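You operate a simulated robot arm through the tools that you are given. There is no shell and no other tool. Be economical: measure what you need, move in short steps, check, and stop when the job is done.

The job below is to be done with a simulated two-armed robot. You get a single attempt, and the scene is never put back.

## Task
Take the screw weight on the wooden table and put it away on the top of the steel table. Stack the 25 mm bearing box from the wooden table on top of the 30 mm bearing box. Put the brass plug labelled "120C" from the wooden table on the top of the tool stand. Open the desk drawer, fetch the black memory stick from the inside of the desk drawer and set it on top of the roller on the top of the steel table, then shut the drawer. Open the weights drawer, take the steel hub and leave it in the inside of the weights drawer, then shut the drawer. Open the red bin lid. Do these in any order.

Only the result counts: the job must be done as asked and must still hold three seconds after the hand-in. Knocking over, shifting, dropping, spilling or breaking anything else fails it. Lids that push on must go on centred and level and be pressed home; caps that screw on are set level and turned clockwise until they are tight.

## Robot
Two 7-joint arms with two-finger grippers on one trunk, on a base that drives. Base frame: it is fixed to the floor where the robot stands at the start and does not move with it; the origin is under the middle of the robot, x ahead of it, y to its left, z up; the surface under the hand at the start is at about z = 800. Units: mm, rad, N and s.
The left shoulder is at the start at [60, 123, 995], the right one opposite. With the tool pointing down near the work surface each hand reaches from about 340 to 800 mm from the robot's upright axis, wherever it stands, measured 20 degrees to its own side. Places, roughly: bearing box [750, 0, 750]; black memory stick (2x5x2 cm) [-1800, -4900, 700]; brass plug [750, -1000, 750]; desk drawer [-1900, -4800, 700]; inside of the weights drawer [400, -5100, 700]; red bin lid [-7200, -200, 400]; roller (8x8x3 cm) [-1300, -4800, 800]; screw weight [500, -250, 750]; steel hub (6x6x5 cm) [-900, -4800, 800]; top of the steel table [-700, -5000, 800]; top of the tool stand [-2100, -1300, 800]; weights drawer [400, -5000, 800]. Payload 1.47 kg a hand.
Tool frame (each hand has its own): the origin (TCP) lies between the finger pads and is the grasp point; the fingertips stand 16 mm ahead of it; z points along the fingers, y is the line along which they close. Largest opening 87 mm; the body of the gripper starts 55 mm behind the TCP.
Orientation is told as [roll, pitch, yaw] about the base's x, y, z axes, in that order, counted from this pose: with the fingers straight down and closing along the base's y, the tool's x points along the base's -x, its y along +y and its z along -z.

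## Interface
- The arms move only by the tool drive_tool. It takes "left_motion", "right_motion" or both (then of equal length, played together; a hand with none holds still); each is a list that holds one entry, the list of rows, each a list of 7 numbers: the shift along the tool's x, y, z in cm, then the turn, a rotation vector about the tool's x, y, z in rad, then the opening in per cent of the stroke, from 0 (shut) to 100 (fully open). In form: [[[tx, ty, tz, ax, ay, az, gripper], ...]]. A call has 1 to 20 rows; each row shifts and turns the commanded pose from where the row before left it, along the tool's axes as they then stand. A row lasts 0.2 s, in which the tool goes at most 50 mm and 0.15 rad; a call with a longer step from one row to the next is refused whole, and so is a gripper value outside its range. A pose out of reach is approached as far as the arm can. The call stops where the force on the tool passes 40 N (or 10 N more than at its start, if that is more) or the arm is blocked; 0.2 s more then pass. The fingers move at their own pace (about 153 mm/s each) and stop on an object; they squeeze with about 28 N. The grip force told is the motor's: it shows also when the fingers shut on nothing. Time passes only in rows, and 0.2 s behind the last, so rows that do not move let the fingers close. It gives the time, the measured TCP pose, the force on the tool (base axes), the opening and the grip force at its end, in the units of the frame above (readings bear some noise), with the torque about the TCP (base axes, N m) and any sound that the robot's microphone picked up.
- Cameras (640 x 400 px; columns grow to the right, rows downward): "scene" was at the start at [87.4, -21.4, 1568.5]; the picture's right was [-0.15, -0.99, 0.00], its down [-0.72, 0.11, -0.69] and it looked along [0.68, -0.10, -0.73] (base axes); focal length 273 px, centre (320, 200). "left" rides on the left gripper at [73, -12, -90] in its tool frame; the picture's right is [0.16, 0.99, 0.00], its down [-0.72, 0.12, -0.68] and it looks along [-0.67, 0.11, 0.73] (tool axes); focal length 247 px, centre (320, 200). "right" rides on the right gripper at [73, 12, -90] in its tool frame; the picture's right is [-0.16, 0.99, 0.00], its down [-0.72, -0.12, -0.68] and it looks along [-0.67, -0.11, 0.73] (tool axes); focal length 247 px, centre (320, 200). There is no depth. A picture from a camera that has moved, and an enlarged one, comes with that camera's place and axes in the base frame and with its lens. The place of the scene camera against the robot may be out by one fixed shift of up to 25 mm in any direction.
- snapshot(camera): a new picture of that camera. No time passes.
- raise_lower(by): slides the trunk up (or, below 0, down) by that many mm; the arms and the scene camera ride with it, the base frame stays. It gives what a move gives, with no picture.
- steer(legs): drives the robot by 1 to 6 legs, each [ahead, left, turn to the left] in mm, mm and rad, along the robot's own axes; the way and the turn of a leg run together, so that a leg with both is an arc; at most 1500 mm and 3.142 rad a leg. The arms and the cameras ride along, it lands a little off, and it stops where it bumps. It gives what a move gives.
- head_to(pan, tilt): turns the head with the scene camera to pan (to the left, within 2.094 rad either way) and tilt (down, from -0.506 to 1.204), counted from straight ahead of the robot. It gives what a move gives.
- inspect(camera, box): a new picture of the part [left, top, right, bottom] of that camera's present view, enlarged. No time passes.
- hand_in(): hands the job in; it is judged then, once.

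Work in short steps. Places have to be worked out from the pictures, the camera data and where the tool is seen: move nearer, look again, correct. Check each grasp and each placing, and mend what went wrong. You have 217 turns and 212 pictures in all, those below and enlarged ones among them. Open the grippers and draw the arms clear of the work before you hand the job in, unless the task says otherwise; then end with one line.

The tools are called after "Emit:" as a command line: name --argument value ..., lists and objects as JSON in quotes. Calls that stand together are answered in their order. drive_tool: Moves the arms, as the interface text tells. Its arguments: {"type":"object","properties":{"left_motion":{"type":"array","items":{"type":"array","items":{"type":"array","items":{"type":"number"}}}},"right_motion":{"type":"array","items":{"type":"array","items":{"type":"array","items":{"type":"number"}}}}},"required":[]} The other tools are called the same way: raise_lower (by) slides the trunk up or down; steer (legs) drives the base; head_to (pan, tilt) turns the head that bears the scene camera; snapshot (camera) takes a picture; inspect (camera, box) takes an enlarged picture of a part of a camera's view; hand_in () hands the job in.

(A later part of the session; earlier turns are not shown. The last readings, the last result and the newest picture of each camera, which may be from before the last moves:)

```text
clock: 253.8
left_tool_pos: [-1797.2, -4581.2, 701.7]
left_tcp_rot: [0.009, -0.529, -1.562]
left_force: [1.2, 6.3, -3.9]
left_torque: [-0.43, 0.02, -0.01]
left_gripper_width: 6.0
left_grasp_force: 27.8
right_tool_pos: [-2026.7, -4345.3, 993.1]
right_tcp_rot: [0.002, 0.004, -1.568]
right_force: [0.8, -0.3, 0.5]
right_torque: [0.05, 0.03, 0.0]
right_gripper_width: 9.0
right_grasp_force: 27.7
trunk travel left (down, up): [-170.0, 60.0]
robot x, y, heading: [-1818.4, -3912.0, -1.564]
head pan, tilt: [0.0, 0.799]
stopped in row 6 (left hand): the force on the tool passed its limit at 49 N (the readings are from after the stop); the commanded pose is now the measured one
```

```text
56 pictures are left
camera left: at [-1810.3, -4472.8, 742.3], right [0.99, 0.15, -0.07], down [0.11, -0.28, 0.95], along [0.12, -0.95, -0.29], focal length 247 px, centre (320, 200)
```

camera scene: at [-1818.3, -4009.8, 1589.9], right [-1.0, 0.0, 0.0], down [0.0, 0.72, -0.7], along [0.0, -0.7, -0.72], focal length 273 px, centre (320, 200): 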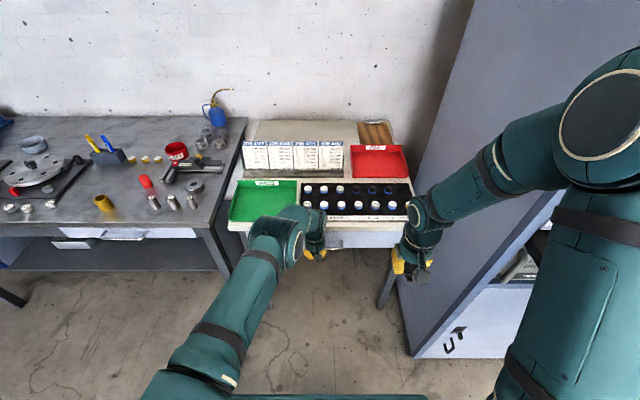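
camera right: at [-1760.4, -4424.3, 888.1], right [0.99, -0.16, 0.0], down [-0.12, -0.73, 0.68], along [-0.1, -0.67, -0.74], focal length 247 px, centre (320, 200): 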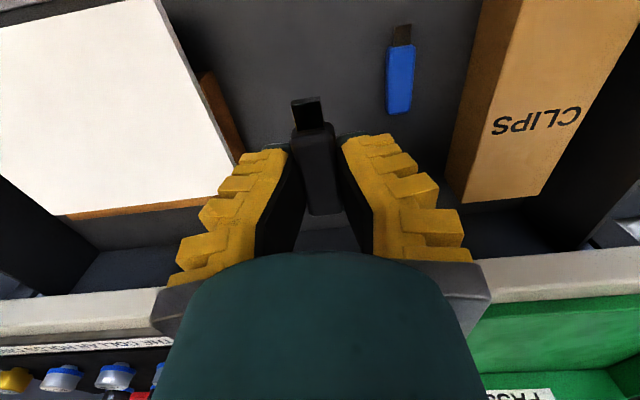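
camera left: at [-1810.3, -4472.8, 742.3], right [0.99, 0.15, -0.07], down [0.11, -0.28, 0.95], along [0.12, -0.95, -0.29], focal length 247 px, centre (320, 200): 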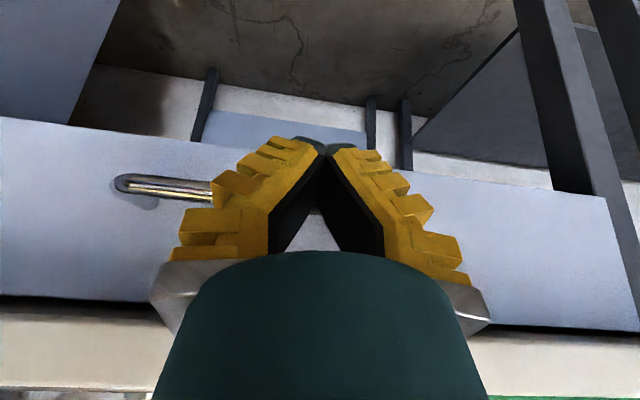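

It stopped again at 49 N. I back the left hand away, raise it, and look at the drawer gap.

Emit:
drive_tool --left_motion '[[[2.5, 0, -1.6, 0, 0, 0, 0], [2.5, 0, -1.6, 0, 0, 0, 0], [2.5, 0, -1.6, 0, 0, 0, 0], [2.5, 0, -1.6, 0, 0.1, 0, 0], [2.5, 0, -1.6, 0, 0.14, 0, 0], [2.5, 0, -1.6, 0, 0.14, 0, 0], [0, 1, 0, 0, 0.14, 0, 0], [0, 3, -3, 0, 0, 0, 60], [0, 3, -3, 0, 0, 0, 60], [0, 3, -3, 0, 0, 0, 60], [0, 3, -3, 0, 0, 0, 60], [0, 3, -3, 0, 0, 0, 60], [0, 3, -3, 0, 0, 0, 60], [0, 0, 0, 0, 0, 0, 60]]]'

Emit:
inspect --camera "scene" --box '[210, 160, 430, 280]'

Emit:
snapshot --camera "left"

```text
clock: 256.8
left_tool_pos: [-1608.9, -4403.3, 900.2]
left_tcp_rot: [0.007, -0.012, -1.559]
left_force: [0.4, -0.1, 0.1]
left_torque: [0.0, 0.01, 0.02]
left_gripper_width: 57.5
left_grasp_force: 3.7
right_tool_pos: [-2026.5, -4346.7, 992.1]
right_tcp_rot: [0.003, 0.004, -1.568]
right_force: [-0.2, -0.4, -0.6]
right_torque: [-0.03, -0.02, -0.01]
right_gripper_width: 9.1
right_grasp_force: 27.2
trunk travel left (down, up): [-170.0, 60.0]
robot x, y, heading: [-1813.0, -3907.6, -1.571]
head pan, tilt: [0.0, 0.799]
```

```text
2.91 times, centred on (320, 220) of scene
camera zoom: at [-1818.9, -4010.4, 1589.8], right [-1.0, 0.0, 0.0], down [0.0, 0.72, -0.7], along [0.0, -0.7, -0.72], focal length 794 px, centre (320, 142)
```

zoom: 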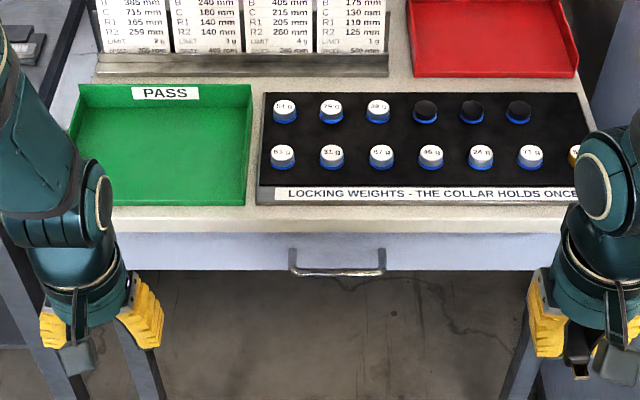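

```text
54 pictures are left
camera left: at [-1623.1, -4328.8, 988.9], right [0.99, 0.17, 0.0], down [0.12, -0.71, 0.69], along [0.12, -0.68, -0.72], focal length 247 px, centre (320, 200)
```

left: 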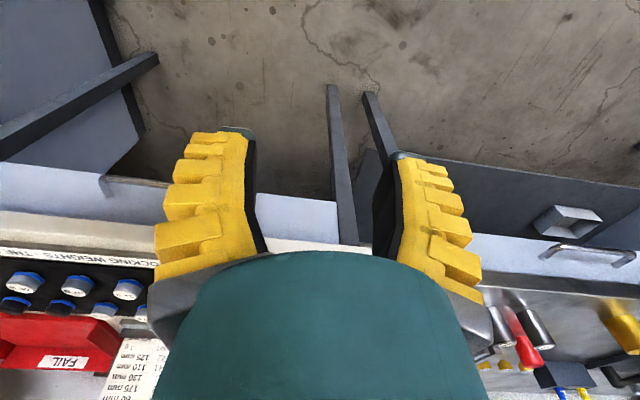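

The bar seems within a few millimetres of closed, but I want certainty. I bring the left hand lower in front of the bar with a stronger tilt (0.8 rad) so nothing can touch the desk edge.

Emit:
drive_tool --left_motion '[[[0, -3.8, 0, 0, 0, 0, 0], [0, -3.8, 0, 0, 0, 0, 0], [0, -3.8, 0, 0, 0, 0, 0], [0, -3.8, 0, 0, 0, 0, 0], [0, -3.8, 0, 0, 0, 0, 0], [0, 0, 4.4, 0, 0, 0, 0], [0, 0, 4.4, 0, 0, 0, 0], [0, 0, 4.4, 0, 0, 0, 0], [0, 0, 4.4, 0, 0, 0, 0], [0, 0, 4.4, 0, 0, 0, 0], [0, 0, 0, 0, -0.132, 0, 0], [0, 0, 0, 0, -0.132, 0, 0], [0, 0, 0, 0, -0.132, 0, 0], [0, 0, 0, 0, -0.132, 0, 0], [0, 0, 0, 0, -0.132, 0, 0], [0, 0, 0, 0, -0.132, 0, 0], [0, 0, 0, 0, 0, 0, 0]]]'

Emit:
drive_tool --left_motion '[[[-2.8, 0, 2.87, 0, 0, 0, 0], [-2.8, 0, 2.87, 0, 0, 0, 0], [-2.8, 0, 2.87, 0, 0, 0, 0], [-2.1, 0, 2.15, 0, 0, 0, 0], [-0.7, 0, 0.72, 0, 0, 0, 0], [-0.7, 0, 0.72, 0, 0, 0, 0], [-0.7, 0, 0.72, 0, 0, 0, 0], [-0.7, 0, 0.72, 0, 0, 0, 0], [-0.7, 0, 0.72, 0, 0, 0, 0], [-0.7, 0, 0.72, 0, 0, 0, 0], [0, 0, 0, 0, 0, 0, 0]]]'

Emit:
snapshot --camera "left"

```text
clock: 260.4
left_tool_pos: [-1798.0, -4406.9, 680.0]
left_tcp_rot: [0.009, -0.806, -1.566]
left_force: [0.1, 0.9, 0.0]
left_torque: [0.01, 0.01, 0.02]
left_gripper_width: 0.3
left_grasp_force: 27.8
right_tool_pos: [-2027.3, -4346.4, 993.0]
right_tcp_rot: [0.0, 0.002, -1.57]
right_force: [-0.3, -0.3, -0.5]
right_torque: [0.0, -0.02, 0.02]
right_gripper_width: 9.0
right_grasp_force: 27.7
trunk travel left (down, up): [-170.0, 60.0]
robot x, y, heading: [-1817.5, -3911.5, -1.568]
head pan, tilt: [0.0, 0.799]
```

```text
clock: 262.6
left_tool_pos: [-1795.5, -4605.3, 672.8]
left_tcp_rot: [0.014, -0.784, -1.571]
left_force: [0.0, 0.2, -0.6]
left_torque: [0.03, -0.02, 0.01]
left_gripper_width: 0.3
left_grasp_force: 28.1
right_tool_pos: [-2028.1, -4344.4, 992.2]
right_tcp_rot: [0.001, 0.007, -1.569]
right_force: [-0.9, 0.9, -0.8]
right_torque: [0.0, 0.0, 0.02]
right_gripper_width: 8.9
right_grasp_force: 27.9
trunk travel left (down, up): [-170.0, 60.0]
robot x, y, heading: [-1815.5, -3907.6, -1.566]
head pan, tilt: [0.0, 0.799]
stopped in row 10 (left hand): the force on the tool passed its limit at 49 N (the readings are from after the stop); the commanded pose is now the measured one
```

```text
53 pictures are left
camera left: at [-1808.7, -4490.1, 684.2], right [0.99, 0.12, -0.1], down [0.11, -0.03, 0.99], along [0.12, -0.99, -0.04], focal length 247 px, centre (320, 200)
```

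left: 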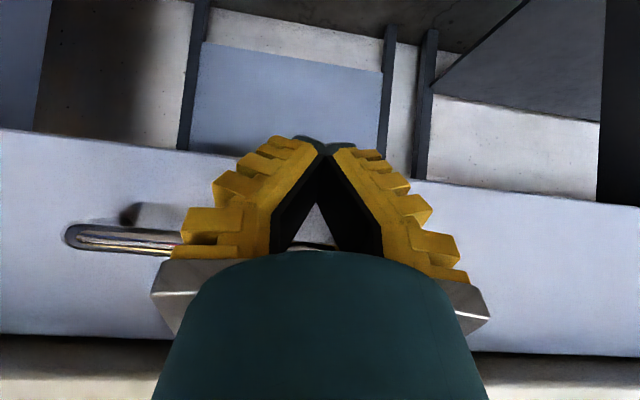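

A hard stop came at y≈-4605, matching the computed closed position; the drawer is shut. I retreat, level the left hand, and raise it.

Emit:
drive_tool --left_motion '[[[2.1, 0, -2.15, 0, 0, 0, 0], [2.8, 0, -2.87, 0, 0, 0, 0], [2.8, 0, -2.87, 0, 0, 0, 0], [2.8, 0, -2.87, 0, 0, 0, 0], [2.8, 0, -2.87, 0, 0, 0, 0], [0, 0, 0, 0, 0.132, 0, 0], [0, 0, 0, 0, 0.132, 0, 0], [0, 0, 0, 0, 0.132, 0, 0], [0, 0, 0, 0, 0.132, 0, 0], [0, 0, 0, 0, 0.132, 0, 0], [0, 0, 0, 0, 0.132, 0, 0], [0, 2, -4, 0, 0, 0, 60], [0, 2, -4, 0, 0, 0, 60], [0, 2, -4, 0, 0, 0, 60], [0, 2, -4, 0, 0, 0, 60], [0, 2, -4, 0, 0, 0, 60], [0, 2, -4, 0, 0, 0, 60], [0, 2, -4, 0, 0, 0, 60], [0, 0, 0, 0, 0, 0, 60]]]'

Emit:
steer --legs '[[-60, 0, 0], [0, 650, 0]]'

Emit:
head_to --pan -0.1 --tilt 0.8

Emit:
snapshot --camera "scene"

Emit:
snapshot --camera "right"

```text
clock: 266.6
left_tool_pos: [-1660.9, -4415.0, 958.3]
left_tcp_rot: [0.009, 0.008, -1.561]
left_force: [-0.5, 0.1, -0.5]
left_torque: [0.01, 0.0, -0.01]
left_gripper_width: 57.5
left_grasp_force: 3.7
right_tool_pos: [-2027.2, -4345.3, 993.2]
right_tcp_rot: [0.001, 0.004, -1.569]
right_force: [-0.3, 0.5, -0.6]
right_torque: [-0.01, -0.02, -0.01]
right_gripper_width: 8.8
right_grasp_force: 27.8
trunk travel left (down, up): [-170.0, 60.0]
robot x, y, heading: [-1815.5, -3906.6, -1.571]
head pan, tilt: [0.0, 0.799]
```

```text
clock: 273.3
left_tool_pos: [-1005.7, -4350.2, 958.0]
left_tcp_rot: [0.01, 0.008, -1.555]
left_force: [-0.1, -0.1, 0.4]
left_torque: [-0.04, -0.04, -0.01]
left_gripper_width: 57.4
left_grasp_force: 3.7
right_tool_pos: [-1372.4, -4282.7, 991.7]
right_tcp_rot: [0.0, 0.003, -1.563]
right_force: [0.4, 0.0, -0.5]
right_torque: [-0.03, -0.02, -0.03]
right_gripper_width: 9.1
right_grasp_force: 28.0
trunk travel left (down, up): [-170.0, 60.0]
robot x, y, heading: [-1163.1, -3843.4, -1.557]
head pan, tilt: [0.0, 0.799]
```

```text
clock: 274.0
left_tool_pos: [-1005.0, -4349.4, 958.7]
left_tcp_rot: [0.01, 0.007, -1.554]
left_force: [-0.5, 0.7, -0.6]
left_torque: [0.03, 0.03, 0.0]
left_gripper_width: 57.5
left_grasp_force: 3.6
right_tool_pos: [-1371.7, -4283.2, 992.2]
right_tcp_rot: [0.002, 0.004, -1.561]
right_force: [0.8, -0.1, -0.4]
right_torque: [0.01, -0.01, -0.01]
right_gripper_width: 8.9
right_grasp_force: 28.2
trunk travel left (down, up): [-170.0, 60.0]
robot x, y, heading: [-1164.7, -3846.4, -1.566]
head pan, tilt: [-0.099, 0.799]
```

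```text
52 pictures are left
camera scene: at [-1174.2, -3945.8, 1589.8], right [-1.0, 0.09, 0.0], down [0.06, 0.71, -0.7], along [-0.06, -0.69, -0.72], focal length 273 px, centre (320, 200)
```

scene: 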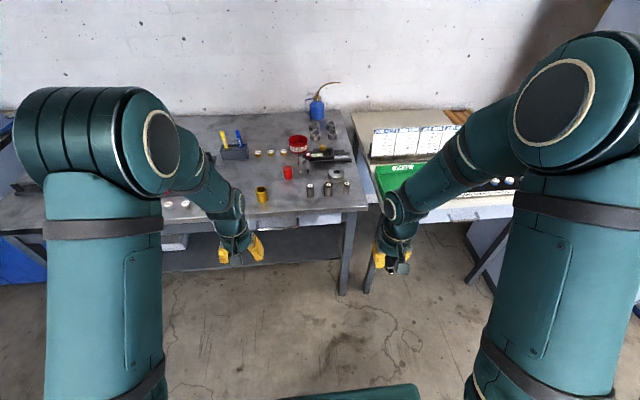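

```text
51 pictures are left
camera right: at [-1360.5, -4210.6, 1080.6], right [0.99, -0.15, 0.0], down [-0.11, -0.73, 0.68], along [-0.1, -0.67, -0.74], focal length 247 px, centre (320, 200)
```

right: 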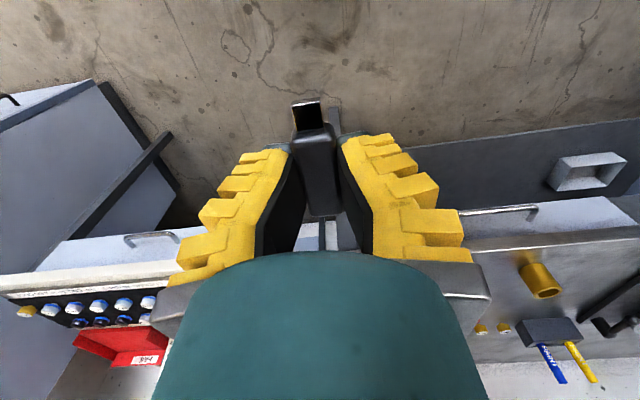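

The roller is near [-1311, -4790] on the steel table. I drive 340 mm ahead and look with the right wrist.

Emit:
steer --legs '[[340, 0, -0.005]]'

Emit:
snapshot --camera "right"

Emit:
inspect --camera "scene" --box '[240, 120, 440, 280]'

```text
clock: 276.2
left_tool_pos: [-1002.9, -4687.3, 957.5]
left_tcp_rot: [0.009, 0.008, -1.556]
left_force: [0.3, 0.0, -1.0]
left_torque: [0.04, 0.01, -0.02]
left_gripper_width: 57.7
left_grasp_force: 3.8
right_tool_pos: [-1370.1, -4618.5, 992.2]
right_tcp_rot: [0.003, 0.004, -1.567]
right_force: [-0.2, -0.1, -0.9]
right_torque: [0.01, -0.02, -0.03]
right_gripper_width: 9.1
right_grasp_force: 28.0
trunk travel left (down, up): [-170.0, 60.0]
robot x, y, heading: [-1160.8, -4181.1, -1.561]
head pan, tilt: [-0.099, 0.799]
```

```text
50 pictures are left
camera right: at [-1358.7, -4546.7, 1080.4], right [0.99, -0.15, 0.0], down [-0.11, -0.73, 0.68], along [-0.1, -0.67, -0.74], focal length 247 px, centre (320, 200)
```

right: 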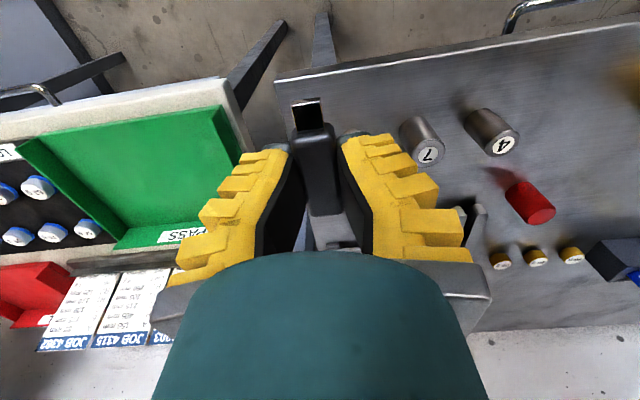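

```text
2.50 times, centred on (340, 200) of scene
camera zoom: at [-1171.9, -4282.6, 1589.8], right [-1.0, 0.09, 0.0], down [0.07, 0.71, -0.7], along [-0.06, -0.69, -0.72], focal length 683 px, centre (270, 200)
```

zoom: 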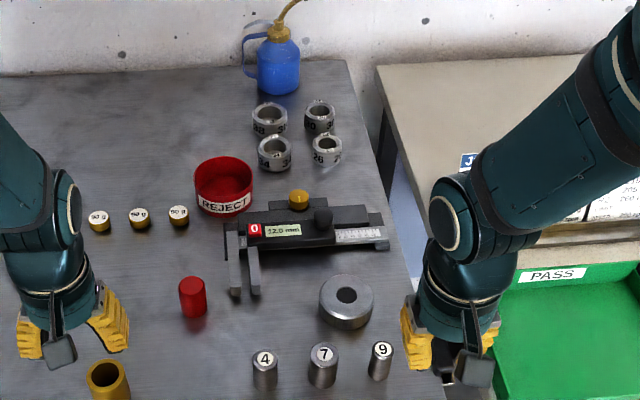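

Correcting the scene view with pin 7 seen in both cameras, the roller centre is at [-1318, -4786]. I move the stick over it and lower to z≈930.

Emit:
drive_tool --right_motion '[[[-4.28, 1.3, 0, 0, 0, 0, 0], [-4.28, 1.3, 0, 0, 0, 0, 0], [-4.28, 1.3, 0, 0, 0, 0, 0], [-4.28, 1.3, 0, 0, 0, 0, 0], [0, 0, 3, 0, 0, 0, 0], [0, 0, 3, 0, 0, 0, 0], [0, 0, 0, 0, 0, 0, 0]]]'

Emit:
snapshot --camera "right"

Emit:
inspect --camera "scene" --box '[300, 180, 420, 280]'

```text
clock: 277.8
left_tool_pos: [-1003.6, -4685.3, 959.6]
left_tcp_rot: [0.009, 0.007, -1.559]
left_force: [-0.4, -0.8, 0.6]
left_torque: [0.01, -0.02, -0.02]
left_gripper_width: 57.5
left_grasp_force: 3.9
right_tool_pos: [-1318.8, -4790.5, 931.2]
right_tcp_rot: [0.002, 0.003, -1.567]
right_force: [0.3, 0.0, 0.3]
right_torque: [-0.01, -0.02, -0.03]
right_gripper_width: 9.1
right_grasp_force: 27.7
trunk travel left (down, up): [-170.0, 60.0]
robot x, y, heading: [-1162.4, -4180.8, -1.564]
head pan, tilt: [-0.099, 0.799]
```

```text
48 pictures are left
camera right: at [-1308.3, -4718.3, 1019.4], right [0.99, -0.15, 0.0], down [-0.11, -0.73, 0.68], along [-0.1, -0.67, -0.73], focal length 247 px, centre (320, 200)
```

right: 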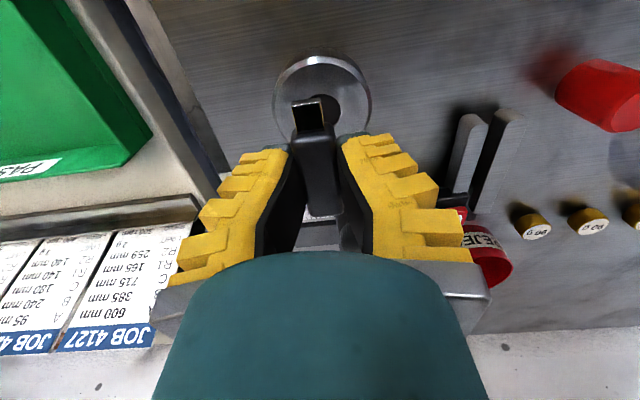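

```text
4.00 times, centred on (360, 230) of scene
camera zoom: at [-1171.9, -4281.0, 1589.9], right [-1.0, 0.09, 0.0], down [0.07, 0.71, -0.7], along [-0.06, -0.69, -0.72], focal length 1092 px, centre (160, 80)
```

zoom: 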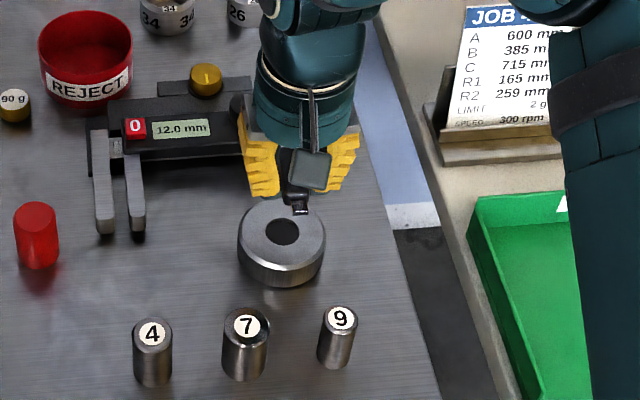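

The roller is centred under the stick within 3 mm. I lower to contact.

Emit:
drive_tool --right_motion '[[[0, 0.2, 3.5, 0, 0, 0, 0], [0, 0, 2.2, 0, 0, 0, 0], [0, 0, 0.4, 0, 0, 0, 0], [0, 0, 0.3, 0, 0, 0, 0], [0, 0, 0.3, 0, 0, 0, 0], [0, 0, 0, 0, 0, 0, 0]]]'

Emit:
snapshot --camera "right"

```text
clock: 279.2
left_tool_pos: [-1002.9, -4684.4, 957.9]
left_tcp_rot: [0.009, 0.008, -1.556]
left_force: [-0.6, 0.3, -0.7]
left_torque: [0.0, 0.01, -0.02]
left_gripper_width: 57.4
left_grasp_force: 3.5
right_tool_pos: [-1316.5, -4789.6, 865.8]
right_tcp_rot: [0.003, 0.0, -1.566]
right_force: [-1.8, -2.0, 12.9]
right_torque: [-0.39, 0.02, -0.02]
right_gripper_width: 14.8
right_grasp_force: 28.0
trunk travel left (down, up): [-170.0, 60.0]
robot x, y, heading: [-1161.4, -4186.4, -1.567]
head pan, tilt: [-0.099, 0.799]
```

```text
46 pictures are left
camera right: at [-1303.9, -4716.9, 954.0], right [0.99, -0.15, 0.0], down [-0.11, -0.72, 0.68], along [-0.1, -0.67, -0.73], focal length 247 px, centre (320, 200)
```

right: 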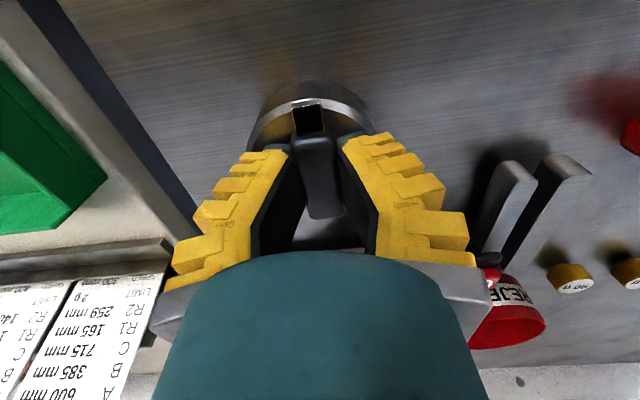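

Contact at z≈866 as computed. I ease off, open, and lift away.

Emit:
drive_tool --right_motion '[[[0, 0, -0.1, 0, 0, 0, 0], [0, 0, 0, 0, 0, 0, 15], [0, 0, 0, 0, 0, 0, 30], [0, 0, 0, 0, 0, 0, 50], [0, 0, 0, 0, 0, 0, 50], [0, 0, -3, 0, 0, 0, 50], [0, 0, -4, 0, 0, 0, 50], [0, 0, -4, 0, 0, 0, 50], [0, 0, 0, 0, 0, 0, 50]]]'

Emit:
snapshot --camera "right"

```text
clock: 281.2
left_tool_pos: [-1004.2, -4687.0, 957.8]
left_tcp_rot: [0.011, 0.007, -1.557]
left_force: [0.1, -0.6, -0.7]
left_torque: [-0.01, -0.05, 0.03]
left_gripper_width: 57.3
left_grasp_force: 3.8
right_tool_pos: [-1316.0, -4792.0, 975.2]
right_tcp_rot: [0.002, 0.004, -1.567]
right_force: [-0.6, -0.4, -0.3]
right_torque: [0.0, 0.02, -0.06]
right_gripper_width: 48.9
right_grasp_force: 4.0
trunk travel left (down, up): [-170.0, 60.0]
robot x, y, heading: [-1161.8, -4180.5, -1.563]
head pan, tilt: [-0.099, 0.799]
```

```text
45 pictures are left
camera right: at [-1304.8, -4719.6, 1063.3], right [0.99, -0.15, 0.0], down [-0.11, -0.73, 0.68], along [-0.1, -0.67, -0.74], focal length 247 px, centre (320, 200)
```

right: 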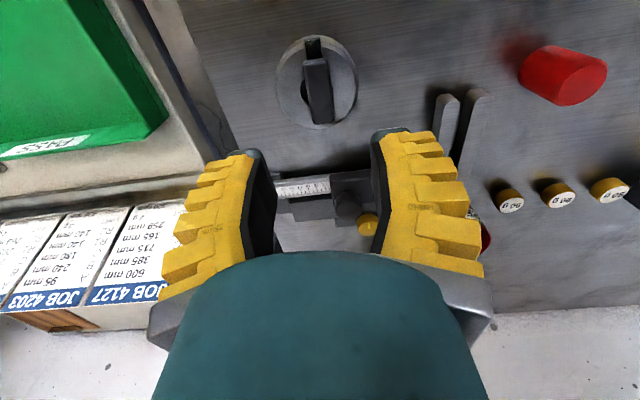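

The stick lies flat and centred on the roller. I retract both hands, and take a last look at the tables before leaving.

Emit:
drive_tool --right_motion '[[[0, 0, -4, 0, 0, 0, 50], [0, 0, -4, 0, 0, 0, 50], [4, 0, 0, 0, 0, 0, 50], [4, 0, 0, 0, 0, 0, 50], [4, 0, 0, 0, 0, 0, 50], [4, 0, 0, 0, 0, 0, 50], [3, 0, 0, 0, 0, 0, 50], [0, 0, 0, 0, 0, 0, 50]]]' --left_motion '[[[0, 0, -4, 0, 0, 0, 60], [0, 0, -4, 0, 0, 0, 60], [3, 0, 0, 0, 0, 0, 60], [3, 0, 0, 0, 0, 0, 60], [3, 0, 0, 0, 0, 0, 60], [0, 0, 0, 0, 0, 0, 60], [0, 0, 0, 0, 0, 0, 60], [0, 0, 0, 0, 0, 0, 60]]]'

Emit:
steer --legs '[[-450, 0, 0]]'

Emit:
head_to --pan -0.35 --tilt 0.7

Emit:
snapshot --camera "scene"

```text
clock: 283.0
left_tool_pos: [-1004.5, -4596.0, 1038.1]
left_tcp_rot: [0.012, 0.008, -1.556]
left_force: [0.7, 0.5, 1.0]
left_torque: [0.03, 0.01, -0.03]
left_gripper_width: 57.4
left_grasp_force: 3.4
right_tool_pos: [-1316.3, -4601.3, 1055.9]
right_tcp_rot: [0.001, 0.005, -1.565]
right_force: [1.2, -0.4, 0.0]
right_torque: [0.04, 0.0, -0.01]
right_gripper_width: 49.3
right_grasp_force: 3.6
trunk travel left (down, up): [-170.0, 60.0]
robot x, y, heading: [-1161.5, -4181.7, -1.564]
head pan, tilt: [-0.099, 0.799]
```

```text
clock: 285.7
left_tool_pos: [-1008.0, -4147.1, 1038.8]
left_tcp_rot: [0.011, 0.007, -1.555]
left_force: [0.0, -0.1, 1.4]
left_torque: [-0.01, 0.0, 0.03]
left_gripper_width: 57.3
left_grasp_force: 3.9
right_tool_pos: [-1319.6, -4151.2, 1055.6]
right_tcp_rot: [0.002, 0.002, -1.562]
right_force: [0.2, 0.0, 0.1]
right_torque: [-0.03, 0.02, -0.02]
right_gripper_width: 49.1
right_grasp_force: 3.9
trunk travel left (down, up): [-170.0, 60.0]
robot x, y, heading: [-1167.4, -3735.3, -1.56]
head pan, tilt: [-0.099, 0.799]
```

```text
clock: 286.5
left_tool_pos: [-1007.8, -4149.3, 1037.6]
left_tcp_rot: [0.011, 0.007, -1.554]
left_force: [-0.5, 0.4, -0.8]
left_torque: [-0.03, 0.02, 0.01]
left_gripper_width: 57.4
left_grasp_force: 3.7
right_tool_pos: [-1318.5, -4153.1, 1056.0]
right_tcp_rot: [0.001, 0.005, -1.562]
right_force: [0.1, 0.5, -1.4]
right_torque: [-0.01, -0.02, 0.0]
right_gripper_width: 49.0
right_grasp_force: 4.3
trunk travel left (down, up): [-170.0, 60.0]
robot x, y, heading: [-1166.2, -3733.9, -1.562]
head pan, tilt: [-0.351, 0.7]
```

```text
44 pictures are left
camera scene: at [-1196.1, -3834.6, 1598.0], right [-0.94, 0.34, 0.0], down [0.22, 0.61, -0.76], along [-0.26, -0.72, -0.64], focal length 273 px, centre (320, 200)
```

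scene: 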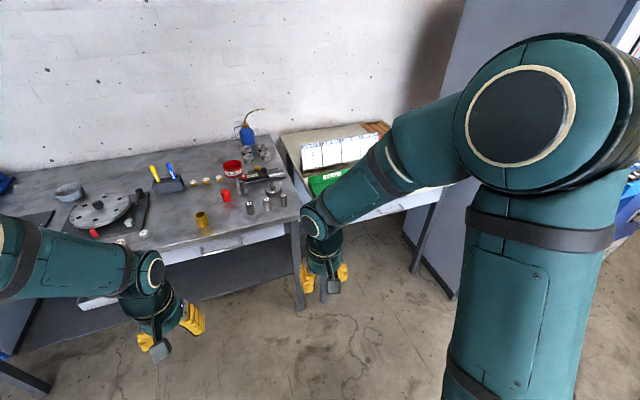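

All placed items look in order. I turn right to face -x and strafe toward y≈0, the open corridor.

Emit:
steer --legs '[[0, 0, -1.58], [0, -1250, 0], [0, -1250, 0], [0, -1200, 0]]'

Emit:
head_to --pan 0 --tilt 0.35

Emit:
snapshot --camera "scene"

```text
clock: 322.7
left_tool_pos: [-1644.0, -199.7, 1038.1]
left_tcp_rot: [0.009, 0.008, -3.092]
left_force: [0.7, -0.4, 0.1]
left_torque: [-0.04, 0.02, 0.01]
left_gripper_width: 57.6
left_grasp_force: 4.1
right_tool_pos: [-1658.7, 111.8, 1056.6]
right_tcp_rot: [0.002, 0.004, -3.101]
right_force: [0.0, 0.4, 0.6]
right_torque: [0.0, 0.01, 0.02]
right_gripper_width: 49.4
right_grasp_force: 4.1
trunk travel left (down, up): [-170.0, 60.0]
robot x, y, heading: [-1230.1, -29.3, -3.101]
head pan, tilt: [-0.351, 0.7]
```

```text
clock: 323.5
left_tool_pos: [-1644.6, -200.4, 1037.6]
left_tcp_rot: [0.01, 0.007, -3.092]
left_force: [0.2, -0.2, 1.0]
left_torque: [0.02, 0.01, 0.02]
left_gripper_width: 57.4
left_grasp_force: 3.2
right_tool_pos: [-1659.4, 111.9, 1056.0]
right_tcp_rot: [0.001, 0.005, -3.102]
right_force: [0.3, 0.1, 0.5]
right_torque: [-0.01, 0.02, -0.01]
right_gripper_width: 48.9
right_grasp_force: 3.8
trunk travel left (down, up): [-170.0, 60.0]
robot x, y, heading: [-1235.4, -27.2, -3.105]
head pan, tilt: [0.0, 0.351]
```

```text
43 pictures are left
camera scene: at [-1340.4, -40.9, 1629.4], right [-0.04, 1.0, 0.0], down [0.34, 0.01, -0.94], along [-0.94, -0.04, -0.34], focal length 273 px, centre (320, 200)
```

scene: 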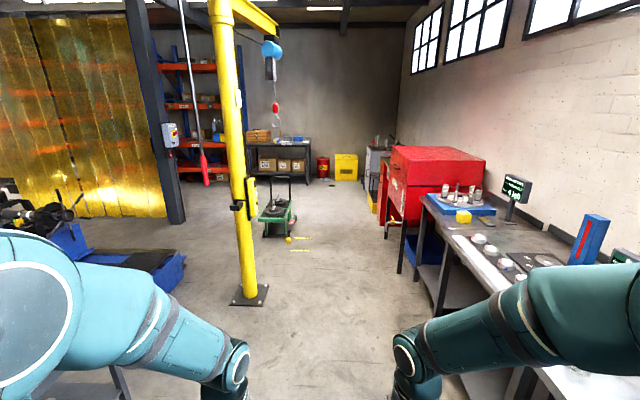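

The red bin stands straight ahead between a storage rack and a yellow box. I straighten, shift slightly right of the pillar, and drive 3800 mm down the corridor.

Emit:
steer --legs '[[0, -60, -0.036], [1300, 0, 0], [1300, 0, 0], [1200, 0, 0]]'

Emit:
snapshot --camera "scene"

```text
clock: 342.7
left_tool_pos: [-5449.9, -128.4, 1038.7]
left_tcp_rot: [0.011, 0.007, -3.141]
left_force: [0.2, -0.1, -1.1]
left_torque: [-0.01, -0.01, -0.04]
left_gripper_width: 57.5
left_grasp_force: 3.8
right_tool_pos: [-5448.6, 183.8, 1055.7]
right_tcp_rot: [0.003, 0.004, 3.134]
right_force: [-0.9, 0.5, -0.6]
right_torque: [-0.02, -0.03, 0.0]
right_gripper_width: 49.0
right_grasp_force: 4.5
trunk travel left (down, up): [-170.0, 60.0]
robot x, y, heading: [-5033.1, 25.2, 3.138]
head pan, tilt: [0.0, 0.351]
```

```text
42 pictures are left
camera scene: at [-5137.6, 14.3, 1629.5], right [0.01, 1.0, 0.0], down [0.34, 0.0, -0.94], along [-0.94, 0.01, -0.34], focal length 273 px, centre (320, 200)
```

scene: 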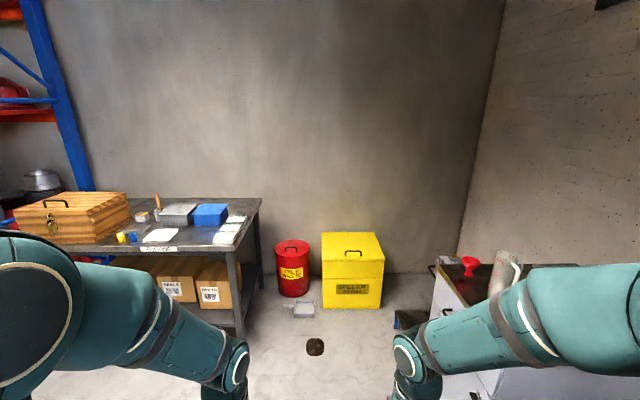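

The red "OILY WASTE" bin has a lid with a handle. I drive 1100 mm closer and inspect it.

Emit:
steer --legs '[[1100, 0, 0]]'

Emit:
head_to --pan 0.25 --tilt 0.85

Emit:
snapshot --camera "scene"

```text
clock: 348.3
left_tool_pos: [-6552.4, -115.9, 1037.6]
left_tcp_rot: [0.012, 0.007, 3.137]
left_force: [-0.5, -0.1, 0.1]
left_torque: [0.0, -0.01, 0.0]
left_gripper_width: 57.4
left_grasp_force: 3.7
right_tool_pos: [-6550.2, 195.2, 1056.5]
right_tcp_rot: [0.0, 0.003, 3.128]
right_force: [-0.4, -0.9, 0.1]
right_torque: [0.0, -0.02, 0.0]
right_gripper_width: 48.9
right_grasp_force: 4.6
trunk travel left (down, up): [-170.0, 60.0]
robot x, y, heading: [-6133.8, 30.9, 3.129]
head pan, tilt: [0.0, 0.351]
```

```text
clock: 349.2
left_tool_pos: [-6552.6, -115.8, 1038.7]
left_tcp_rot: [0.008, 0.006, 3.138]
left_force: [-0.2, 0.0, 1.0]
left_torque: [0.0, -0.03, -0.02]
left_gripper_width: 57.5
left_grasp_force: 3.6
right_tool_pos: [-6549.7, 196.5, 1056.8]
right_tcp_rot: [0.001, 0.003, 3.129]
right_force: [-0.3, -0.3, -0.1]
right_torque: [-0.03, -0.03, -0.01]
right_gripper_width: 49.0
right_grasp_force: 3.6
trunk travel left (down, up): [-170.0, 60.0]
robot x, y, heading: [-6137.2, 34.0, 3.124]
head pan, tilt: [0.25, 0.85]
```

```text
41 pictures are left
camera scene: at [-6221.8, 6.0, 1585.9], right [-0.24, 0.97, 0.0], down [0.73, 0.18, -0.66], along [-0.64, -0.16, -0.75], focal length 273 px, centre (320, 200)
```

scene: 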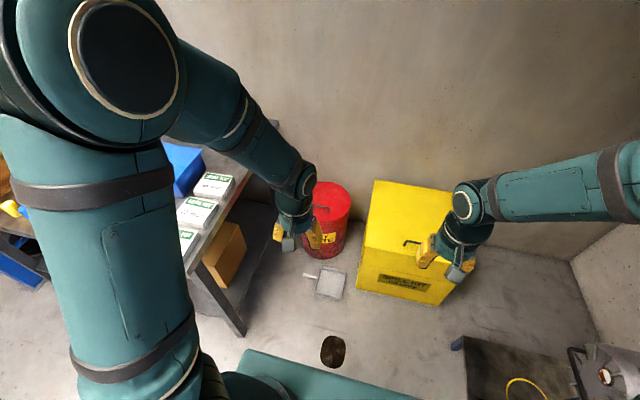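

I enlarge the bin to see the lid's hinge and handle.

Emit:
inspect --camera "scene" --box '[260, 170, 380, 310]'

Emit:
snapshot --camera "left"

```text
2.86 times, centred on (320, 240) of scene
camera zoom: at [-6221.8, 6.0, 1585.9], right [-0.24, 0.97, 0.0], down [0.73, 0.18, -0.66], along [-0.64, -0.16, -0.75], focal length 780 px, centre (320, 86)
```

zoom: 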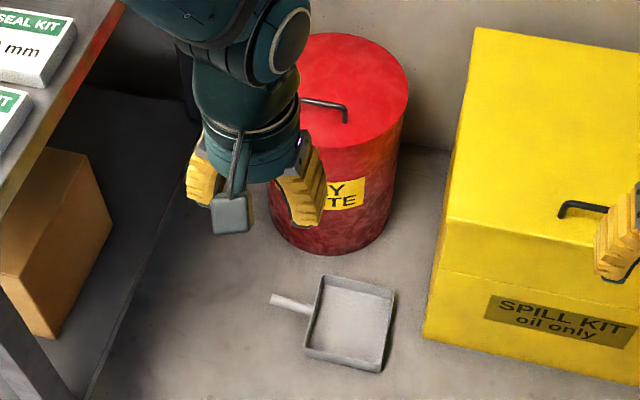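

```text
39 pictures are left
camera left: at [-6479.5, -103.6, 1127.9], right [0.15, -0.99, 0.01], down [-0.73, -0.11, 0.68], along [-0.67, -0.11, -0.74], focal length 247 px, centre (320, 200)
```

left: 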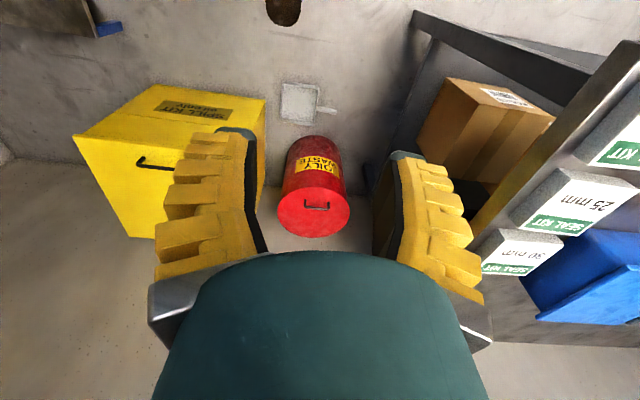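

The bar handle is on the front part of the lid, with the hinge presumably at the rear. A dustpan lies in front of the bin (x≈-6815 to -6980), so I stop the base short of it at x≈-6440, then look with the left wrist.

Emit:
steer --legs '[[0, 60, 0.017], [305, 0, 0]]'

Emit:
snapshot --camera "left"

Emit:
head_to --pan 0.2 --tilt 1.0

Emit:
snapshot --camera "scene"

```text
clock: 352.1
left_tool_pos: [-6852.4, -186.2, 1039.0]
left_tcp_rot: [0.008, 0.009, -3.126]
left_force: [-0.4, -0.8, 0.4]
left_torque: [0.02, -0.01, 0.03]
left_gripper_width: 57.1
left_grasp_force: 3.2
right_tool_pos: [-6856.3, 126.0, 1056.9]
right_tcp_rot: [0.001, 0.004, -3.135]
right_force: [-0.3, 0.8, 0.0]
right_torque: [0.04, 0.02, -0.04]
right_gripper_width: 48.9
right_grasp_force: 4.1
trunk travel left (down, up): [-170.0, 60.0]
robot x, y, heading: [-6437.4, -28.8, -3.135]
head pan, tilt: [0.25, 0.85]
```

```text
38 pictures are left
camera left: at [-6780.4, -172.2, 1127.7], right [0.17, -0.98, 0.01], down [-0.73, -0.12, 0.68], along [-0.66, -0.12, -0.74], focal length 247 px, centre (320, 200)
```

left: 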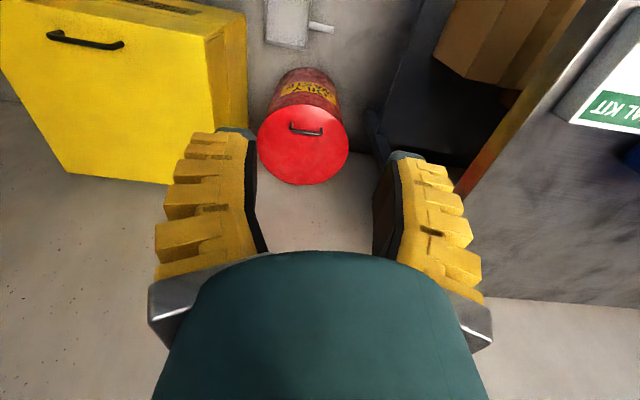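

```text
clock: 352.8
left_tool_pos: [-6850.8, -186.4, 1038.2]
left_tcp_rot: [0.009, 0.007, -3.126]
left_force: [0.7, 0.4, 0.5]
left_torque: [-0.03, 0.02, 0.01]
left_gripper_width: 57.3
left_grasp_force: 3.6
right_tool_pos: [-6855.9, 126.4, 1056.3]
right_tcp_rot: [0.002, 0.004, -3.135]
right_force: [0.1, 0.0, -0.6]
right_torque: [-0.01, 0.0, 0.02]
right_gripper_width: 49.0
right_grasp_force: 4.0
trunk travel left (down, up): [-170.0, 60.0]
robot x, y, heading: [-6437.3, -27.7, -3.139]
head pan, tilt: [0.201, 1.0]
```

```text
37 pictures are left
camera scene: at [-6516.7, -52.0, 1574.8], right [-0.21, 0.98, 0.0], down [0.82, 0.17, -0.54], along [-0.53, -0.11, -0.84], focal length 273 px, centre (320, 200)
```

scene: 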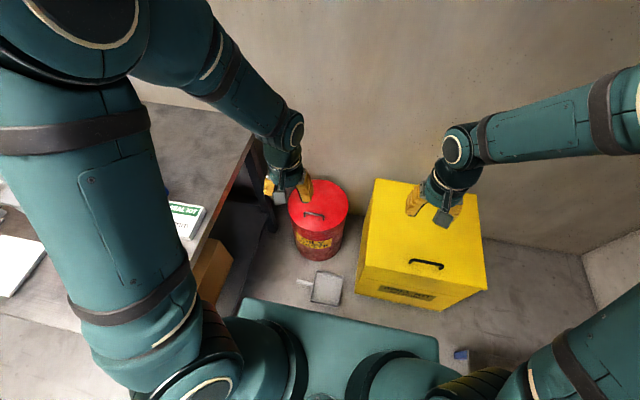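

The handle triangulates to [-7100, -196, 476] with the lid's hinge side near x≈-7300. I advance 40 mm, lower the trunk 120 mm and turn the left hand 90° so the fingers straddle the bar.

Emit:
steer --legs '[[40, 0, 0]]'

Emit:
raise_lower --by -120

Emit:
drive_tool --left_motion '[[[0, 0, 0, 0, 0, 0.131, 70], [0, 0, 0, 0, 0, 0.131, 70], [0, 0, 0, 0, 0, 0.131, 70], [0, 0, 0, 0, 0, 0.131, 70], [0, 0, 0, 0, 0, 0.131, 70], [0, 0, 0, 0, 0, 0.131, 70], [0, 0, 0, 0, 0, 0.131, 70], [0, 0, 0, 0, 0, 0.131, 70], [0, 0, 0, 0, 0, 0.131, 70], [0, 0, 0, 0, 0, 0.131, 70], [0, 0, 0, 0, 0, 0.131, 70], [0, 0, 0, 0, 0, 0.131, 70], [0, 0, 0, 0, 0, 0, 70]]]'

Emit:
snapshot --camera "scene"

```text
clock: 353.7
left_tool_pos: [-6893.1, -185.5, 1037.2]
left_tcp_rot: [0.008, 0.009, -3.125]
left_force: [0.0, -0.4, 0.2]
left_torque: [0.02, -0.07, 0.02]
left_gripper_width: 57.5
left_grasp_force: 4.2
right_tool_pos: [-6896.6, 125.4, 1055.8]
right_tcp_rot: [0.002, 0.005, -3.134]
right_force: [-0.6, 0.2, -0.4]
right_torque: [0.01, -0.04, 0.01]
right_gripper_width: 49.0
right_grasp_force: 3.9
trunk travel left (down, up): [-170.0, 60.0]
robot x, y, heading: [-6474.8, -27.9, -3.134]
head pan, tilt: [0.201, 1.0]
```

```text
clock: 355.2
left_tool_pos: [-6891.4, -186.3, 918.5]
left_tcp_rot: [0.01, 0.007, -3.127]
left_force: [-0.1, 0.9, 0.8]
left_torque: [-0.04, 0.02, 0.01]
left_gripper_width: 57.2
left_grasp_force: 3.7
right_tool_pos: [-6895.5, 125.1, 936.8]
right_tcp_rot: [0.001, 0.002, -3.135]
right_force: [1.0, 0.5, 0.2]
right_torque: [0.02, 0.03, -0.01]
right_gripper_width: 49.4
right_grasp_force: 4.1
trunk travel left (down, up): [-50.0, 180.0]
robot x, y, heading: [-6476.2, -26.3, -3.131]
head pan, tilt: [0.201, 1.0]
```

```text
clock: 358.0
left_tool_pos: [-6890.4, -185.8, 917.2]
left_tcp_rot: [-0.006, 0.012, 1.584]
left_force: [0.6, 0.3, -1.1]
left_torque: [0.0, -0.01, 0.0]
left_gripper_width: 65.6
left_grasp_force: 3.5
right_tool_pos: [-6894.9, 126.3, 936.9]
right_tcp_rot: [0.001, 0.005, -3.135]
right_force: [0.3, 0.3, 0.8]
right_torque: [0.03, 0.0, 0.02]
right_gripper_width: 48.9
right_grasp_force: 4.4
trunk travel left (down, up): [-50.0, 180.0]
robot x, y, heading: [-6477.5, -24.1, -3.133]
head pan, tilt: [0.201, 1.0]
```

```text
36 pictures are left
camera scene: at [-6556.5, -52.3, 1454.7], right [-0.21, 0.98, 0.0], down [0.82, 0.17, -0.54], along [-0.53, -0.11, -0.84], focal length 273 px, centre (320, 200)
```

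scene: 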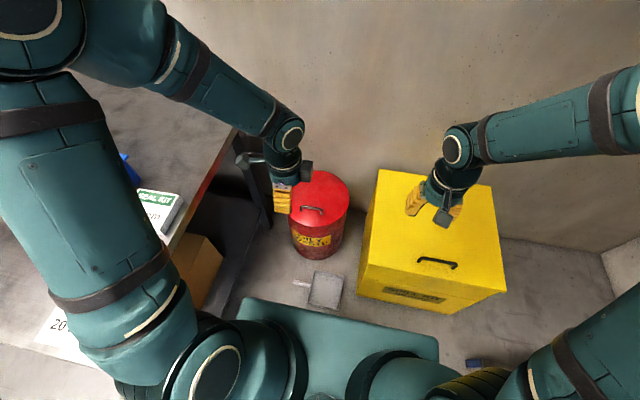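

The elbow stays high. I move the left hand over the handle and lower to z≈600 for a closer view.

Emit:
drive_tool --left_motion '[[[0.2, 4.2, 0, 0, 0, 0, 70], [0.2, 4.2, 0, 0, 0, 0, 70], [0.2, 4.2, 0, 0, 0, 0, 70], [0.2, 4.2, 0, 0, 0, 0, 70], [0.2, 4.2, 0, 0, 0, 0, 70], [0, 0, 4.5, 0, 0, 0, 70], [0, 0, 4.5, 0, 0, 0, 70], [0, 0, 4.5, 0, 0, 0, 70], [0, 0, 4.5, 0, 0, 0, 70], [0, 0, 4.5, 0, 0, 0, 70], [0, 0, 4.5, 0, 0, 0, 70], [0, 0, 4.5, 0, 0, 0, 70], [0, 0, 0, 0, 0, 0, 70]]]'

Emit:
snapshot --camera "left"

Emit:
snapshot --camera "scene"

```text
clock: 360.8
left_tool_pos: [-7099.5, -201.1, 600.6]
left_tcp_rot: [-0.005, 0.008, 1.584]
left_force: [0.3, 0.1, 0.0]
left_torque: [0.02, 0.01, -0.01]
left_gripper_width: 65.2
left_grasp_force: 3.9
right_tool_pos: [-6893.9, 124.2, 935.8]
right_tcp_rot: [0.001, 0.003, -3.134]
right_force: [0.6, -0.4, -0.6]
right_torque: [-0.01, 0.01, -0.01]
right_gripper_width: 49.4
right_grasp_force: 3.6
trunk travel left (down, up): [-50.0, 180.0]
robot x, y, heading: [-6474.2, -29.8, -3.134]
head pan, tilt: [0.201, 1.0]
```

```text
35 pictures are left
camera left: at [-7087.4, -272.7, 690.3], right [-0.99, -0.17, -0.01], down [-0.13, 0.73, 0.67], along [-0.11, 0.66, -0.74], focal length 247 px, centre (320, 200)
```

left: 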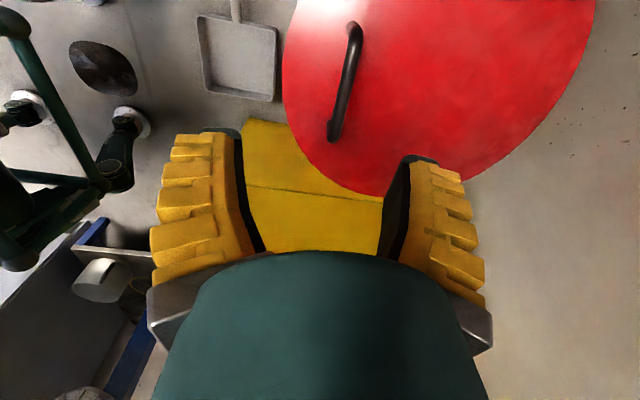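

```text
34 pictures are left
camera scene: at [-6556.3, -52.3, 1454.8], right [-0.21, 0.98, 0.0], down [0.82, 0.17, -0.54], along [-0.53, -0.11, -0.84], focal length 273 px, centre (320, 200)
```

scene: 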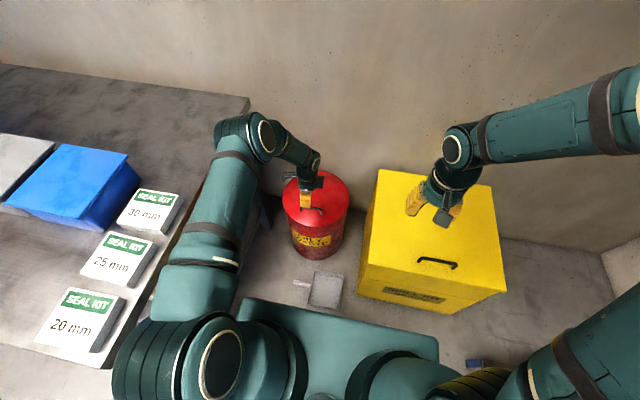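

The bar lies 20 mm ahead of the TCP in this view, along the tool's x. I shift onto it and lower to z≈485, then check.

Emit:
drive_tool --left_motion '[[[0.2, 2.0, 0, 0, 0, 0, 70], [0, 0, 4, 0, 0, 0, 70], [0, 0, 4, 0, 0, 0, 70], [0, 0, 3.5, 0, 0, 0, 70], [0, 0, 0, 0, 0, 0, 70]]]'

Emit:
snapshot --camera "left"

```text
clock: 362.0
left_tool_pos: [-7118.9, -206.8, 487.2]
left_tcp_rot: [-0.008, 0.009, 1.585]
left_force: [-0.9, 0.5, 0.0]
left_torque: [-0.01, 0.0, 0.01]
left_gripper_width: 65.5
left_grasp_force: 3.5
right_tool_pos: [-6894.5, 124.5, 936.1]
right_tcp_rot: [0.003, 0.002, -3.134]
right_force: [0.4, 0.0, -0.8]
right_torque: [0.01, -0.03, 0.03]
right_gripper_width: 49.4
right_grasp_force: 3.8
trunk travel left (down, up): [-50.0, 180.0]
robot x, y, heading: [-6476.7, -28.0, -3.136]
head pan, tilt: [0.201, 1.0]
```

```text
33 pictures are left
camera left: at [-7107.0, -277.7, 576.1], right [-0.99, -0.17, -0.01], down [-0.13, 0.73, 0.67], along [-0.11, 0.66, -0.74], focal length 247 px, centre (320, 200)
```

left: 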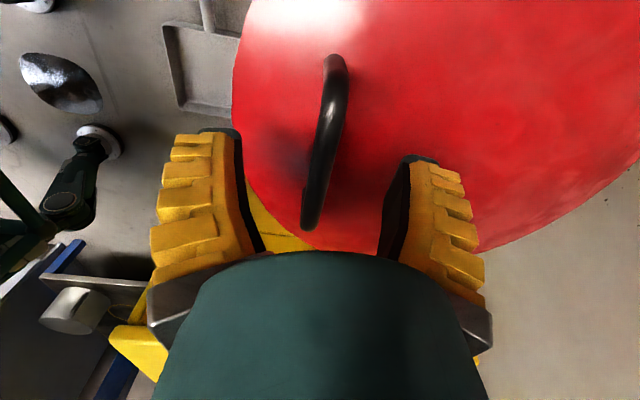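

The bar is centred between the fingers at z≈477. I lower 10 mm and close on it.

Emit:
drive_tool --left_motion '[[[0, 0, 1.0, 0, 0, 0, 70], [0, 0, 0, 0, 0, 0, 40], [0, 0, 0, 0, 0, 0, 0], [0, 0, 0, 0, 0, 0, 0], [0, 0, 0, 0, 0, 0, 0]]]'

Emit:
snapshot --camera "left"

```text
clock: 363.2
left_tool_pos: [-7118.7, -205.5, 477.1]
left_tcp_rot: [-0.004, 0.012, 1.585]
left_force: [-0.7, 0.5, 11.4]
left_torque: [-0.06, -0.01, -0.19]
left_gripper_width: 5.9
left_grasp_force: 30.1
right_tool_pos: [-6894.9, 126.0, 936.9]
right_tcp_rot: [0.003, 0.004, -3.135]
right_force: [0.0, -0.8, -0.6]
right_torque: [-0.03, -0.02, 0.02]
right_gripper_width: 49.2
right_grasp_force: 3.6
trunk travel left (down, up): [-50.0, 180.0]
robot x, y, heading: [-6471.8, -26.5, -3.133]
head pan, tilt: [0.201, 1.0]
```

```text
32 pictures are left
camera left: at [-7107.4, -276.8, 567.5], right [-0.99, -0.17, 0.0], down [-0.13, 0.73, 0.67], along [-0.11, 0.66, -0.74], focal length 247 px, centre (320, 200)
```

left: 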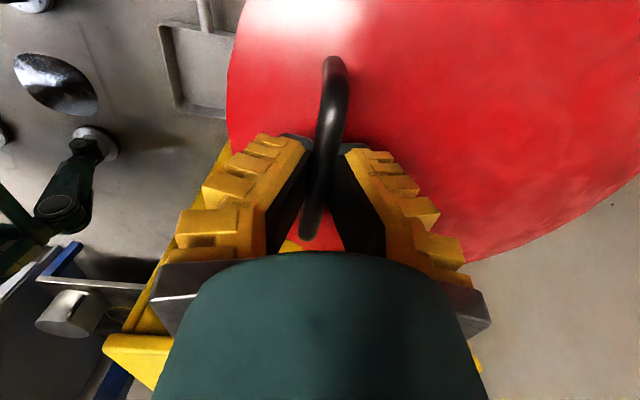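

The tips hook the bar. I lift 40 mm with a slight rearward arc to test the hinge.

Emit:
drive_tool --left_motion '[[[0, 0.3, -2, 0, 0, 0, 0], [0, 0.5, -2, 0, 0, 0, 0], [0, 0.6, -2, 0, 0, 0, 0], [0, 0, 0, 0, 0, 0, 0]]]'

Emit:
inspect --camera "scene" --box '[240, 130, 380, 270]'

```text
clock: 364.2
left_tool_pos: [-7130.9, -203.7, 536.8]
left_tcp_rot: [-0.01, 0.009, 1.583]
left_force: [0.3, -0.2, -0.4]
left_torque: [-0.03, 0.03, -0.01]
left_gripper_width: 0.2
left_grasp_force: 28.0
right_tool_pos: [-6894.8, 125.7, 937.2]
right_tcp_rot: [0.002, 0.004, -3.135]
right_force: [0.2, 0.5, -0.4]
right_torque: [0.0, 0.02, 0.01]
right_gripper_width: 49.1
right_grasp_force: 4.0
trunk travel left (down, up): [-50.0, 180.0]
robot x, y, heading: [-6477.2, -24.0, -3.137]
head pan, tilt: [0.201, 1.0]
```

```text
2.86 times, centred on (310, 200) of scene
camera zoom: at [-6556.5, -52.3, 1454.7], right [-0.21, 0.98, 0.0], down [0.82, 0.17, -0.54], along [-0.53, -0.11, -0.84], focal length 780 px, centre (349, 200)
```

zoom: 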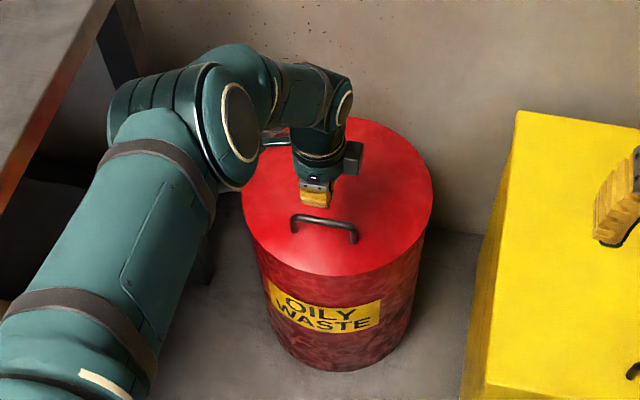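

The fingers slipped off (width 0), so the bar lies lower than estimated. I reopen, go back down 12 mm deeper, feeling for the lid, and close.

Emit:
drive_tool --left_motion '[[[0, -0.6, 0, 0, 0, 0, 70], [0, -0.7, 0, 0, 0, 0, 70], [0, 0, 3, 0, 0, 0, 70], [0, 0, 3, 0, 0, 0, 70], [0, 0, 0.6, 0, 0, 0, 70], [0, 0, 0.6, 0, 0, 0, 70], [0, 0, 0, 0, 0, 0, 70], [0, 0, 0, 0, 0, 0, 30], [0, 0, 0, 0, 0, 0, 0], [0, 0, 0, 0, 0, 0, 0], [0, 0, 0, 0, 0, 0, 0]]]'

Emit:
snapshot --camera "left"

```text
clock: 366.6
left_tool_pos: [-7120.5, -207.3, 466.2]
left_tcp_rot: [-0.005, 0.01, 1.586]
left_force: [-23.1, 0.0, -6.6]
left_torque: [0.02, -0.14, -0.21]
left_gripper_width: 5.9
left_grasp_force: 29.6
right_tool_pos: [-6896.4, 124.9, 935.8]
right_tcp_rot: [0.001, 0.005, -3.134]
right_force: [0.3, -0.5, 0.0]
right_torque: [0.01, 0.01, -0.01]
right_gripper_width: 48.9
right_grasp_force: 4.3
trunk travel left (down, up): [-50.0, 180.0]
robot x, y, heading: [-6477.4, -29.6, -3.133]
head pan, tilt: [0.201, 1.0]
```

```text
30 pictures are left
camera left: at [-7108.8, -277.8, 556.1], right [-0.99, -0.17, 0.0], down [-0.13, 0.73, 0.67], along [-0.11, 0.66, -0.74], focal length 247 px, centre (320, 200)
```

left: 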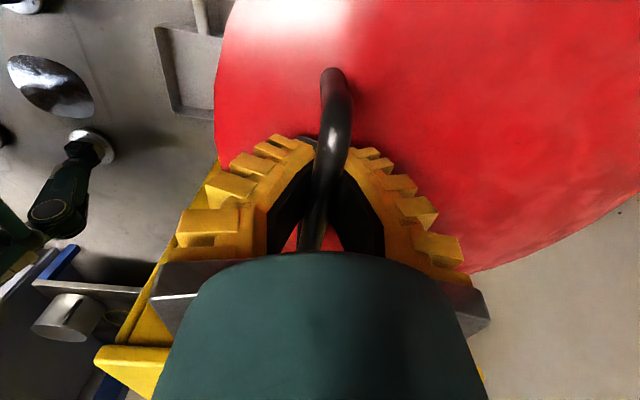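

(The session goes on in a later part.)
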